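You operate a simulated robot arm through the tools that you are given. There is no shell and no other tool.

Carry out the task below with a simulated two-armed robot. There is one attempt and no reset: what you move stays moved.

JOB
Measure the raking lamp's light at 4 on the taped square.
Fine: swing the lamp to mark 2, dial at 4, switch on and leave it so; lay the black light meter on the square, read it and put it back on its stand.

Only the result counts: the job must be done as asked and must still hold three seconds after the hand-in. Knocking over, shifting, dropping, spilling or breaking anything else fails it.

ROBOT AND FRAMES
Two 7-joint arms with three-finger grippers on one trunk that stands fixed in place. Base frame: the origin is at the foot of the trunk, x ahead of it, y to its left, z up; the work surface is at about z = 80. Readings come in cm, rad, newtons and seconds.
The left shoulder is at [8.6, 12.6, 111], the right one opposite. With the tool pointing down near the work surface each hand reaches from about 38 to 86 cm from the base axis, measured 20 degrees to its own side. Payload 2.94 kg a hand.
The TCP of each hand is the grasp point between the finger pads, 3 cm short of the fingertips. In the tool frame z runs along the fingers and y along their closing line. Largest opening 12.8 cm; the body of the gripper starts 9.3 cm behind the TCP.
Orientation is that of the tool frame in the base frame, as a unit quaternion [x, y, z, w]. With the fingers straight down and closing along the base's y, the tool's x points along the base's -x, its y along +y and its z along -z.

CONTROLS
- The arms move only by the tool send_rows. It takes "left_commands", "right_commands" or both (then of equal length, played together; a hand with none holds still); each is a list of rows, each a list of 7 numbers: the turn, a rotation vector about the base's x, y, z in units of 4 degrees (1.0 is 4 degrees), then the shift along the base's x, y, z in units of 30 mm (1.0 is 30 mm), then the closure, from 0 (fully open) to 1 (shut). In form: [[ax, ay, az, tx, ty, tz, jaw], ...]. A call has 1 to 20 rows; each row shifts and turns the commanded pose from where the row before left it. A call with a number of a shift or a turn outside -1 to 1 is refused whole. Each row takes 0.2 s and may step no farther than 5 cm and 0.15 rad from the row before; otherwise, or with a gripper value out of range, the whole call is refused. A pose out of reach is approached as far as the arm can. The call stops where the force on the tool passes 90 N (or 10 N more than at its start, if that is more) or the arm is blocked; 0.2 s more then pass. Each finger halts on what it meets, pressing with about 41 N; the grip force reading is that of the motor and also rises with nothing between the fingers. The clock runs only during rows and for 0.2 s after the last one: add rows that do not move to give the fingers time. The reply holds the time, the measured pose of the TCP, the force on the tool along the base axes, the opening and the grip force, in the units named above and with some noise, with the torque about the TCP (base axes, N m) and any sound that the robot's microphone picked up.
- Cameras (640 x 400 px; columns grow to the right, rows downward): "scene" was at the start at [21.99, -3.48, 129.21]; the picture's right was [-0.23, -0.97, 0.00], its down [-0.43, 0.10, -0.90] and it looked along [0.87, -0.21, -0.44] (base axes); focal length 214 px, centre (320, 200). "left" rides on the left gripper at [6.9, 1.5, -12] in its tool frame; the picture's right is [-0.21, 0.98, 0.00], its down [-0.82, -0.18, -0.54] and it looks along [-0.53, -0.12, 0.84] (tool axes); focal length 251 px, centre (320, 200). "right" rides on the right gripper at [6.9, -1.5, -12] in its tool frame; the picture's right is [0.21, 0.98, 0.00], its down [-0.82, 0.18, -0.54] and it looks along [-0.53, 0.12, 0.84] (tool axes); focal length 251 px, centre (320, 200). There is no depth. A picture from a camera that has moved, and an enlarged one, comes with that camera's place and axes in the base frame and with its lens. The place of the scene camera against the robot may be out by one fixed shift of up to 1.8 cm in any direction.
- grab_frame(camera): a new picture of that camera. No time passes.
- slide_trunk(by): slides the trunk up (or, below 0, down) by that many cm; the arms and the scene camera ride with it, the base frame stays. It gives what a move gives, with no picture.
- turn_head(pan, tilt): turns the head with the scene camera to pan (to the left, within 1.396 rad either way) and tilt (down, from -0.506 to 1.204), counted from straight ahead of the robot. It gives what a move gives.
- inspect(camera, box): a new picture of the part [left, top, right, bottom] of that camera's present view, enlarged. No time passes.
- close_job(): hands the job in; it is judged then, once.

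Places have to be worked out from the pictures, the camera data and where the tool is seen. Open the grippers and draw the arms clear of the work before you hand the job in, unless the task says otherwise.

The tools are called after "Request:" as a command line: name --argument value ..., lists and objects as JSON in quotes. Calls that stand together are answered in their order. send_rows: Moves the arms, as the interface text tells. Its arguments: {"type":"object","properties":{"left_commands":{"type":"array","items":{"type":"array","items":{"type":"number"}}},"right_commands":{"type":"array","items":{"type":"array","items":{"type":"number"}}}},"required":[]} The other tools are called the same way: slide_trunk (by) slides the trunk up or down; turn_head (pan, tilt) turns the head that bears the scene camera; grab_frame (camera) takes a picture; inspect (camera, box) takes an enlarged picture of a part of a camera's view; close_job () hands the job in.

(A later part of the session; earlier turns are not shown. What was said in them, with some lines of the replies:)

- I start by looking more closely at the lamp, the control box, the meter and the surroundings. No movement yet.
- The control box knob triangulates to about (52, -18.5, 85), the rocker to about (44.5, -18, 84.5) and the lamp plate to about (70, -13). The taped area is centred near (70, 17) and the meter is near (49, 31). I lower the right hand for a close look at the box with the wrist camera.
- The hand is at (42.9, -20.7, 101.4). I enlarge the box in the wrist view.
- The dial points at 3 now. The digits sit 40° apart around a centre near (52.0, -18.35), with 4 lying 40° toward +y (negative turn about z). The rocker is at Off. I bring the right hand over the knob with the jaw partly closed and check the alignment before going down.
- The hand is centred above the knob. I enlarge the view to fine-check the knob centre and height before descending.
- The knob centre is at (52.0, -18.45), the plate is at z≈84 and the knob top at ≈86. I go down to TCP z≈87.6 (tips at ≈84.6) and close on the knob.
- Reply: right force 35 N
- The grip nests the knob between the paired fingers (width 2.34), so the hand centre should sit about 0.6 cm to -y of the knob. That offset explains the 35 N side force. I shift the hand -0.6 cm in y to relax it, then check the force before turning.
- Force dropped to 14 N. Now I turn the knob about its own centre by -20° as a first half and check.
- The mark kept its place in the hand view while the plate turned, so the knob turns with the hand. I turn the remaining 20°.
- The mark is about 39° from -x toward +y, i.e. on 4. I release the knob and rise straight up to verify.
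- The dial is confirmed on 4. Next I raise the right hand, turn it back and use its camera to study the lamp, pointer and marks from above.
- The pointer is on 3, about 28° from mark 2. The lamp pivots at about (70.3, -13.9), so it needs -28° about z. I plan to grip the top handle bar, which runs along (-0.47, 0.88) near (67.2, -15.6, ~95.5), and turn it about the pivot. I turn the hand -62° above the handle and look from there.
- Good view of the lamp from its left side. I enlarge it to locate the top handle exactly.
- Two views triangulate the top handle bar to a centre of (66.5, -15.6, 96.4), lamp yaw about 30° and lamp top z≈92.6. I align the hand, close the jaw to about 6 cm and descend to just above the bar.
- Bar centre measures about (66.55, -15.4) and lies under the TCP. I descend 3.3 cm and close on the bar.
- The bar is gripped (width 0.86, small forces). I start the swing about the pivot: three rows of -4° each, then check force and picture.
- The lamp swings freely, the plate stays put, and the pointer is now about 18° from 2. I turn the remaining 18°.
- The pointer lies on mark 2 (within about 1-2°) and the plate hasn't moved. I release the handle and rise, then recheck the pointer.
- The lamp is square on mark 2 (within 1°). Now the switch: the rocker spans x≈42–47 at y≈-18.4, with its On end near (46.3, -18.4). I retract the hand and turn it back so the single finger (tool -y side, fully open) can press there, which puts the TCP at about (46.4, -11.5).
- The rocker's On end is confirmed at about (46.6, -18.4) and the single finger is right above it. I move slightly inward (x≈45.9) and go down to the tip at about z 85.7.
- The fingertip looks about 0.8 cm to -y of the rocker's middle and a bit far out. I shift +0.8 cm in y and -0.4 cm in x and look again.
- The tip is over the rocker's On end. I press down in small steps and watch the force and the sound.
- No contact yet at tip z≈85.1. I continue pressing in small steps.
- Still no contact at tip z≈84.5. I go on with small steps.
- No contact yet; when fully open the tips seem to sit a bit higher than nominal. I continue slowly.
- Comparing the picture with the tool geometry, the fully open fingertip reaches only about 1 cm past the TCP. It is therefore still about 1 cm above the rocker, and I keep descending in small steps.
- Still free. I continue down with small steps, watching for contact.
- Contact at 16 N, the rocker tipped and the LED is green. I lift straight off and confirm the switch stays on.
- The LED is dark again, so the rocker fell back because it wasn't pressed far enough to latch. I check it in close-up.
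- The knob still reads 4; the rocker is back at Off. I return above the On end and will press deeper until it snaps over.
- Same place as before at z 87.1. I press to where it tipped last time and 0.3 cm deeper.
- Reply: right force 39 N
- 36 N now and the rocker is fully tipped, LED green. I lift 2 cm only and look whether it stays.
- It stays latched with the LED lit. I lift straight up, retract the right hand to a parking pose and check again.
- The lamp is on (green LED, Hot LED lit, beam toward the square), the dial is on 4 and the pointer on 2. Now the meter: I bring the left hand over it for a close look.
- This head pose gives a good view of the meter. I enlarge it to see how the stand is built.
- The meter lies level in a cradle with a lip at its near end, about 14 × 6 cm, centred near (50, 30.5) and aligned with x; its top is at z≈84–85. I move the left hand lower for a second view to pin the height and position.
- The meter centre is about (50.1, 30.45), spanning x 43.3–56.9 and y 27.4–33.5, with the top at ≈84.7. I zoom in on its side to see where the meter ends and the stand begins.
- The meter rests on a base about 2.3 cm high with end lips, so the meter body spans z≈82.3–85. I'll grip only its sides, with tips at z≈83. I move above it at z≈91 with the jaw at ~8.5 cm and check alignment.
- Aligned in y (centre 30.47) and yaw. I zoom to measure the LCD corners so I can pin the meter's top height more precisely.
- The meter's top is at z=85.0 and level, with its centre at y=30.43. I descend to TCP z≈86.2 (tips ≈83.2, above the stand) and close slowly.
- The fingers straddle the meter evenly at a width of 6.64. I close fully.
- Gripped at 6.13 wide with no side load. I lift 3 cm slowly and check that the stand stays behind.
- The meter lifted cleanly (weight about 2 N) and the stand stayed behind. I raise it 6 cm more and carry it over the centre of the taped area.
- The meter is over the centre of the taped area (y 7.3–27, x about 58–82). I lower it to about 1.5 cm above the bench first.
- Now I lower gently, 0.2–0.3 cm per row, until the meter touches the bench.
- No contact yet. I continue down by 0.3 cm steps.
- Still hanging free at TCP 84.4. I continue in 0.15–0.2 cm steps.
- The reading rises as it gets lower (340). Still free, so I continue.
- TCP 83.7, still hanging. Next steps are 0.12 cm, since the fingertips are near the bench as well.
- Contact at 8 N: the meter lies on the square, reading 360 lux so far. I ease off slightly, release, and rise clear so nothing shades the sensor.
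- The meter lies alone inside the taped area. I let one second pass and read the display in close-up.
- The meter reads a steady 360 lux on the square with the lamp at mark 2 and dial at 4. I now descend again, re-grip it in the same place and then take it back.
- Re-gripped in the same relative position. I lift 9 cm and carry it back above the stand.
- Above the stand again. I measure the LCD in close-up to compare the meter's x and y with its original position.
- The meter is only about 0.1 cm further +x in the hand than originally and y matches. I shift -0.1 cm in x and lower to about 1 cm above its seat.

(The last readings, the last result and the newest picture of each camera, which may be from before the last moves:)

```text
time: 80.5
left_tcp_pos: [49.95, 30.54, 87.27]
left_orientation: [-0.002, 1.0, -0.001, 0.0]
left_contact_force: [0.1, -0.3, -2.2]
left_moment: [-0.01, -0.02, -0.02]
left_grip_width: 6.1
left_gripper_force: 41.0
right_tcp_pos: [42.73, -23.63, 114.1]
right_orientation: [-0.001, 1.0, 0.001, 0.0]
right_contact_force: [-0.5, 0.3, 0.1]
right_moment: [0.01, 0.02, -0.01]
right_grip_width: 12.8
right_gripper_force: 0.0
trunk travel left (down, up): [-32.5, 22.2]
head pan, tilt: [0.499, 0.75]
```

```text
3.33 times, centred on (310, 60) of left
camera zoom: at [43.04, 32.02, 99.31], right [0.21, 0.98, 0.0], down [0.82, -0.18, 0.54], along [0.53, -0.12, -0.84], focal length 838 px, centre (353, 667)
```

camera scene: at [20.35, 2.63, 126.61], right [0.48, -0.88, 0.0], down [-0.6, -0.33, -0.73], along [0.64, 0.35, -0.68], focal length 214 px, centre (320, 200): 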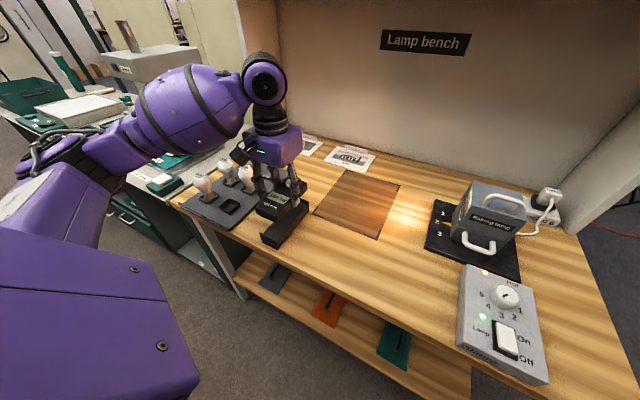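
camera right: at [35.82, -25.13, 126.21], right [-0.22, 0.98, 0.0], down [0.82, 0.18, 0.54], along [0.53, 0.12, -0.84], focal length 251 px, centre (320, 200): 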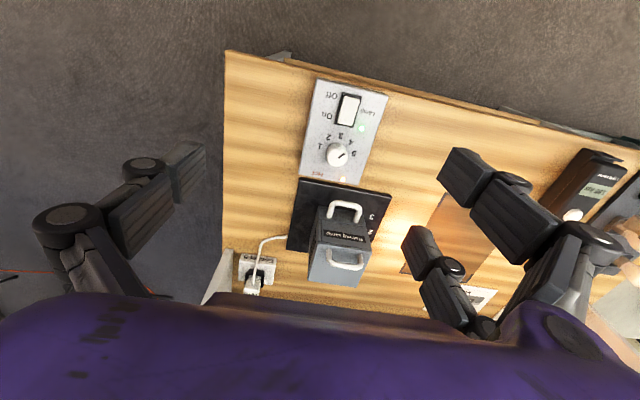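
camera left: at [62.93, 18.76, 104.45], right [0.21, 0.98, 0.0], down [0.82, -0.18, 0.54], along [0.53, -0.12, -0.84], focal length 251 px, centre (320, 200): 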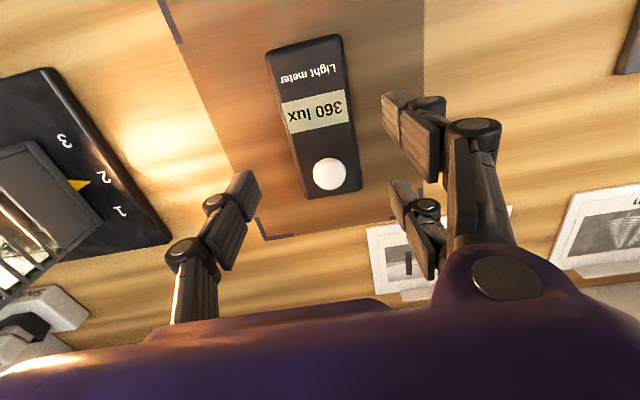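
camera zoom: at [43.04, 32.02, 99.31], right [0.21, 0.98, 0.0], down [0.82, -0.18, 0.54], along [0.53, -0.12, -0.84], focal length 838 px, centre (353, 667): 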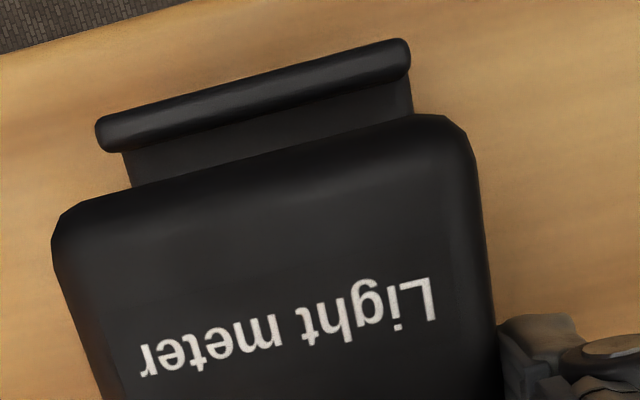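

The alignment matches the original. I lower in small steps onto the seat, watching for contact.

Request:
send_rows --left_commands '[[0, 0, 0, 0, 0, -0.15, 1], [0, 0, 0, 0, 0, -0.1, 1], [0, 0, 0, 0, 0, -0.05, 1], [0, 0, 0, 0, 0, 0, 1]]'

Request:
inspect --camera "scene" --box '[240, 170, 320, 260]'

Request:
inspect --camera "left" --box '[220, 0, 400, 120]'

```text
time: 81.5
left_tcp_pos: [49.92, 30.48, 86.51]
left_orientation: [-0.001, 1.0, 0.0, -0.001]
left_contact_force: [0.7, 0.2, -1.9]
left_moment: [0.01, -0.02, 0.0]
left_grip_width: 6.12
left_gripper_force: 41.4
right_tcp_pos: [42.74, -23.59, 113.93]
right_orientation: [0.0, 1.0, 0.001, 0.0]
right_contact_force: [0.0, -0.1, 0.6]
right_moment: [0.02, 0.0, 0.0]
right_grip_width: 12.8
right_gripper_force: 0.0
trunk travel left (down, up): [-32.5, 22.2]
head pan, tilt: [0.499, 0.75]
```

```text
4.44 times, centred on (280, 215) of scene
camera zoom: at [20.35, 2.63, 126.61], right [0.48, -0.88, 0.0], down [-0.6, -0.33, -0.73], along [0.64, 0.35, -0.68], focal length 953 px, centre (498, 133)
```

zoom: 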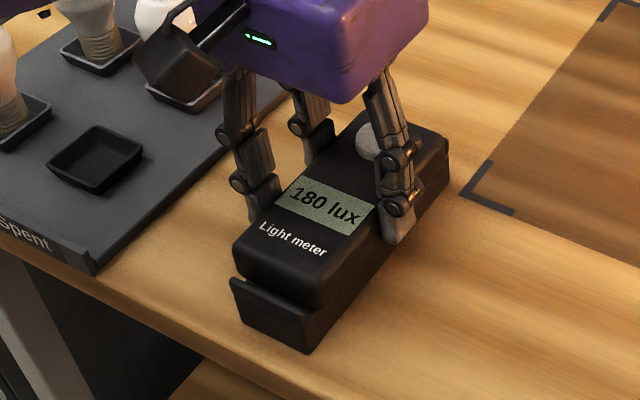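

```text
3.33 times, centred on (310, 60) of left
camera zoom: at [42.97, 32.03, 98.45], right [0.21, 0.98, 0.0], down [0.82, -0.18, 0.54], along [0.53, -0.12, -0.84], focal length 838 px, centre (353, 667)
```

zoom: 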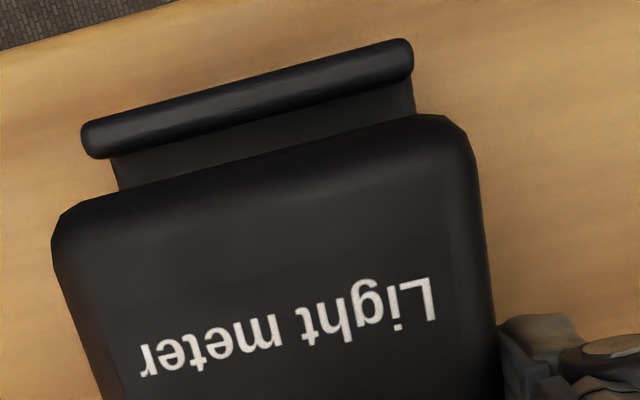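

Nearly seated. I make two more tiny steps down to contact.

Request:
send_rows --left_commands '[[0, 0, 0, 0, 0, -0.04, 1], [0, 0, 0, 0, 0, 0, 1]]'

Request:
send_rows --left_commands '[[0, 0, 0, 0, 0, -0.03, 1], [0, 0, 0, 0, 0, 0, 1]]'

```text
time: 82.1
left_tcp_pos: [49.84, 30.49, 86.43]
left_orientation: [-0.001, 1.0, -0.001, 0.0]
left_contact_force: [0.3, 0.2, -0.9]
left_moment: [0.0, 0.03, 0.0]
left_grip_width: 6.15
left_gripper_force: 40.9
right_tcp_pos: [42.72, -23.59, 114.08]
right_orientation: [0.0, 1.0, 0.001, 0.0]
right_contact_force: [-0.4, 0.2, 0.5]
right_moment: [0.01, -0.02, 0.0]
right_grip_width: 12.82
right_gripper_force: 0.1
trunk travel left (down, up): [-32.5, 22.2]
head pan, tilt: [0.499, 0.75]
```

```text
time: 82.7
left_tcp_pos: [49.82, 30.5, 86.41]
left_orientation: [-0.002, 1.0, 0.0, 0.001]
left_contact_force: [1.9, -0.4, 7.8]
left_moment: [-0.04, 0.59, 0.01]
left_grip_width: 6.12
left_gripper_force: 41.5
right_tcp_pos: [42.71, -23.69, 114.15]
right_orientation: [-0.001, 1.0, 0.001, -0.001]
right_contact_force: [-0.5, -0.3, -0.6]
right_moment: [-0.03, -0.01, 0.01]
right_grip_width: 12.77
right_gripper_force: 0.0
trunk travel left (down, up): [-32.5, 22.2]
head pan, tilt: [0.499, 0.75]
```

Contact at the original height with the same signature as on the bench, so it's seated on the stand floor. I check the picture, then ease off and open.

Request:
inspect --camera "scene" --box '[240, 170, 320, 260]'

Request:
send_rows --left_commands '[[0, 0, 0, 0, 0, 0.02, 1], [0, 0, 0, 0, 0, 0, 0.8], [0, 0, 0, 0, 0, 0, 0.5], [0, 0, 0, 0, 0, 0, 0.42], [0, 0, 0, 0, 0, 0, 0.35], [0, 0, 0, 0, 0, 0, 0.35], [0, 0, 0, 0, 0, 0.3, 0.35], [0, 0, 0, 0, 0, 0.5, 0.35], [0, 0, 0, 0, 0, 0.8, 0.35], [0, 0, 0, 0, 0, 0, 0.35]]'

Request:
inspect --camera "scene" --box '[230, 170, 340, 260]'

Request:
inspect --camera "left" --box '[240, 0, 400, 230]'

```text
4.44 times, centred on (280, 215) of scene
camera zoom: at [20.31, 2.6, 126.63], right [0.48, -0.88, 0.0], down [-0.6, -0.33, -0.73], along [0.64, 0.35, -0.68], focal length 953 px, centre (498, 133)
```

zoom: 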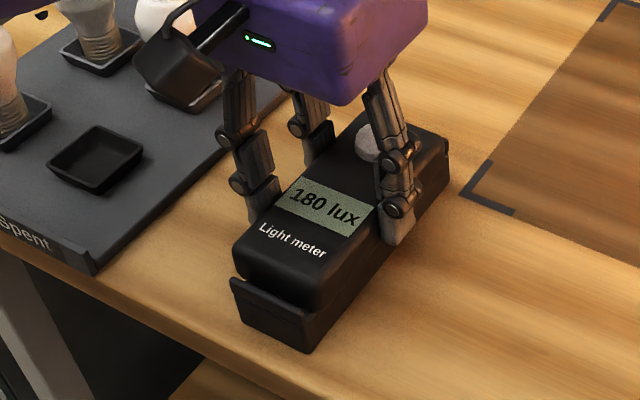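

```text
time: 84.9
left_tcp_pos: [49.91, 30.39, 91.26]
left_orientation: [-0.001, 1.0, 0.0, 0.0]
left_contact_force: [-1.3, -0.5, -0.2]
left_moment: [-0.02, 0.01, 0.03]
left_grip_width: 8.31
left_gripper_force: 0.1
right_tcp_pos: [42.6, -23.59, 114.15]
right_orientation: [0.0, 1.0, 0.0, 0.001]
right_contact_force: [-0.8, 0.0, 0.2]
right_moment: [-0.02, 0.0, 0.02]
right_grip_width: 12.81
right_gripper_force: 0.1
trunk travel left (down, up): [-32.5, 22.2]
head pan, tilt: [0.499, 0.75]
```

```text
4.44 times, centred on (285, 215) of scene
camera zoom: at [20.36, 2.65, 126.61], right [0.48, -0.88, 0.0], down [-0.6, -0.33, -0.73], along [0.64, 0.35, -0.68], focal length 953 px, centre (476, 133)
```

zoom: 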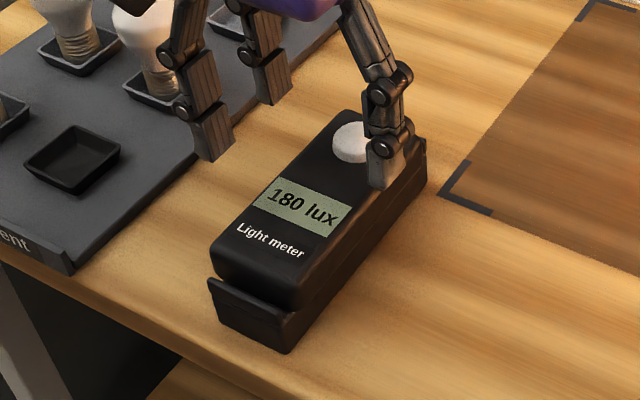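

```text
1.74 times, centred on (320, 115) of left
camera zoom: at [42.97, 32.01, 103.22], right [0.21, 0.98, 0.0], down [0.82, -0.18, 0.54], along [0.53, -0.12, -0.84], focal length 437 px, centre (320, 348)
```

zoom: 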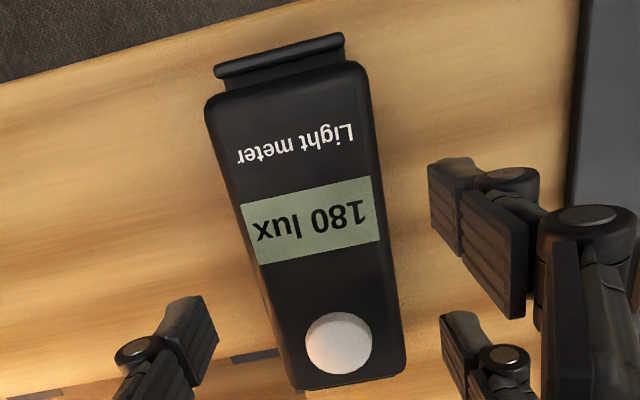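

The picture matches the original: the stand is unmoved and the meter is seated. I raise the left hand straight up, open it and draw it back, then make a final check of everything.

Request:
send_rows --left_commands '[[0, 0, 0, 0, 0, 0.8, 0.35], [0, 0, 0, 0, 0, 0.9, 0.2], [0, 0, 0, 0, 0, 0.9, 0], [0, 0, 0, 0, 0, 0.9, 0], [0, 0, 0, 0, 0, 0.9, 0], [0, 0, 0, -0.2, -0.5, 0.9, 0], [0, 0, 0, -0.3, -0.7, 0.7, 0], [0, 0, 0, -0.3, -0.7, 0.3, 0], [0, 0, 0, -0.2, -0.5, 0, 0], [0, 0, 0, 0, 0, 0, 0]]'

Request:
turn_head --pan 0.1 --tilt 0.7

Request:
grab_frame --camera "scene"

Request:
inspect --camera "scene" --box '[330, 120, 530, 370]'

Request:
grab_frame --camera "right"

Request:
inspect --camera "right" --box '[280, 70, 410, 290]'

Request:
grab_frame --camera "left"

```text
time: 87.1
left_tcp_pos: [46.94, 23.18, 109.97]
left_orientation: [-0.001, 1.0, -0.002, -0.001]
left_contact_force: [0.9, -0.1, 0.2]
left_moment: [0.03, 0.0, 0.0]
left_grip_width: 12.79
left_gripper_force: 0.1
right_tcp_pos: [42.79, -23.48, 114.2]
right_orientation: [-0.001, 1.0, 0.001, 0.0]
right_contact_force: [-0.8, 0.4, 0.8]
right_moment: [0.05, 0.01, 0.02]
right_grip_width: 12.81
right_gripper_force: 0.0
trunk travel left (down, up): [-32.5, 22.2]
head pan, tilt: [0.499, 0.75]
```

```text
time: 88.0
left_tcp_pos: [46.99, 23.22, 110.0]
left_orientation: [-0.001, 1.0, 0.0, 0.0]
left_contact_force: [-1.0, 0.3, -1.0]
left_moment: [0.0, -0.02, -0.02]
left_grip_width: 12.78
left_gripper_force: 0.1
right_tcp_pos: [42.63, -23.58, 114.15]
right_orientation: [-0.001, 1.0, 0.002, 0.0]
right_contact_force: [-0.5, -0.6, -0.1]
right_moment: [0.01, 0.02, 0.0]
right_grip_width: 12.79
right_gripper_force: 0.1
trunk travel left (down, up): [-32.5, 22.2]
head pan, tilt: [0.099, 0.7]
```

```text
taken
camera scene: at [21.51, -0.49, 127.04], right [0.1, -0.99, 0.0], down [-0.64, -0.06, -0.76], along [0.76, 0.08, -0.64], focal length 214 px, centre (320, 200)
```

scene: 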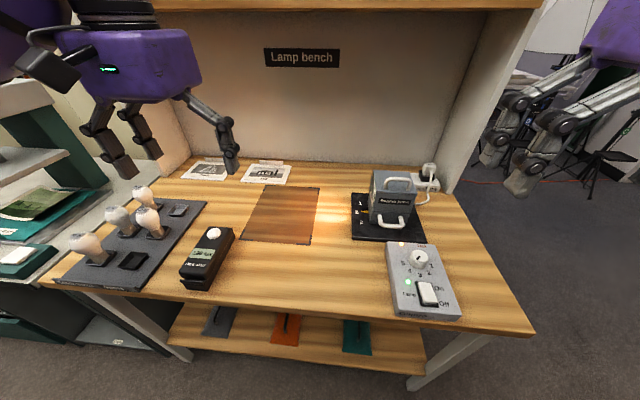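

```text
1.60 times, centred on (430, 245) of scene
camera zoom: at [21.51, -0.49, 127.04], right [0.1, -0.99, 0.0], down [-0.64, -0.06, -0.76], along [0.76, 0.08, -0.64], focal length 343 px, centre (144, 128)
```

zoom: 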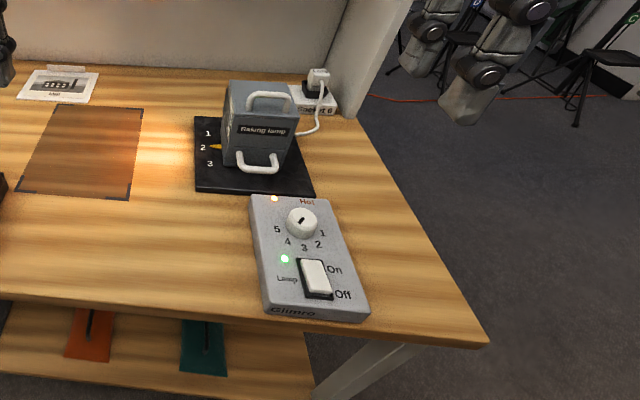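

```text
taken
camera right: at [35.81, -25.13, 126.21], right [-0.22, 0.98, 0.0], down [0.82, 0.18, 0.54], along [0.53, 0.12, -0.84], focal length 251 px, centre (320, 200)
```

right: 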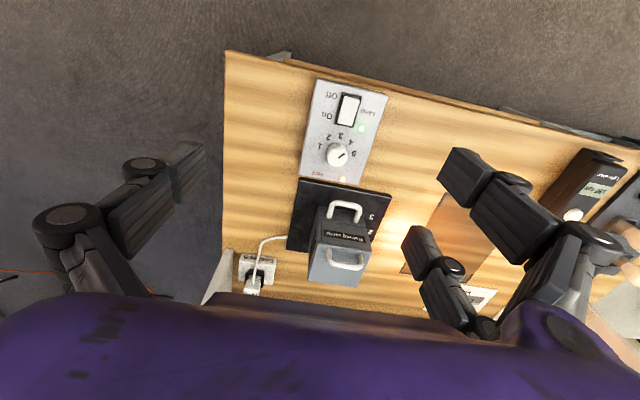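

```text
1.82 times, centred on (345, 180) of right
camera zoom: at [35.81, -25.13, 126.21], right [-0.22, 0.98, 0.0], down [0.82, 0.18, 0.54], along [0.53, 0.12, -0.84], focal length 457 px, centre (274, 236)
```

zoom: 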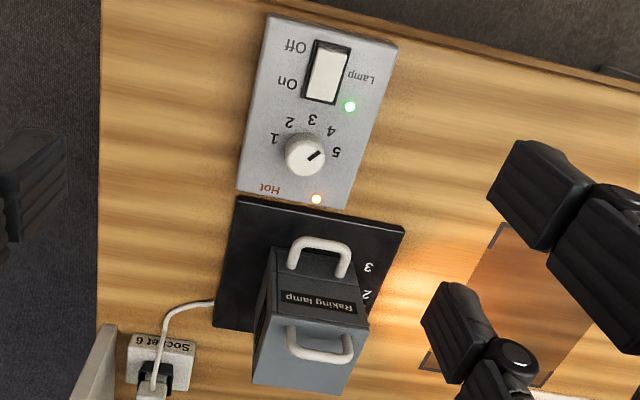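

```text
taken
camera left: at [40.05, 24.76, 122.1], right [0.21, 0.98, 0.0], down [0.82, -0.18, 0.54], along [0.53, -0.12, -0.84], focal length 251 px, centre (320, 200)
```

left: 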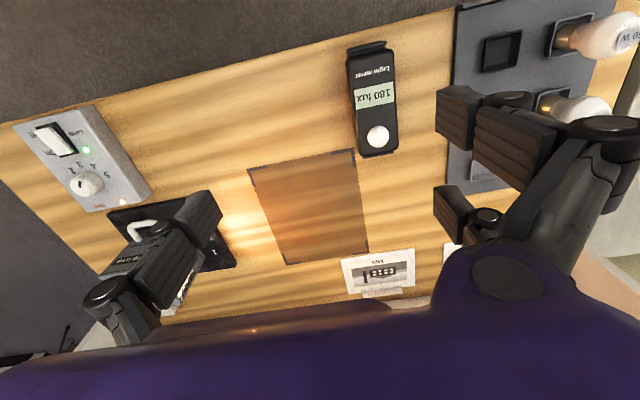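

Everything is as asked: lamp on mark 2, dial on 4, switch on with the LED lit. The meter read 360 lux on the square and is back on its stand. Both grippers are open and clear of the work, so I hand the job in.

Request:
close_job

```text
The job is handed in.
```

The raking lamp read **360 lux** on the taped square, with the lamp at mark 2 and the dial at 4.

- **Lamp:** swung to mark 2 (within about 1°), dial set to 4, switched on and left on. The green LED was lit in the last pictures. My first press on the switch did not latch, so I pressed it again and it held.
- **Meter:** laid near the middle of the square and released, with the hand lifted clear for the reading. It was then put back in its original place on the stand, where it now shows 180 lux.
- **Surroundings:** in the final pictures nothing else looks moved or knocked over. Both grippers are open and clear of the bench.
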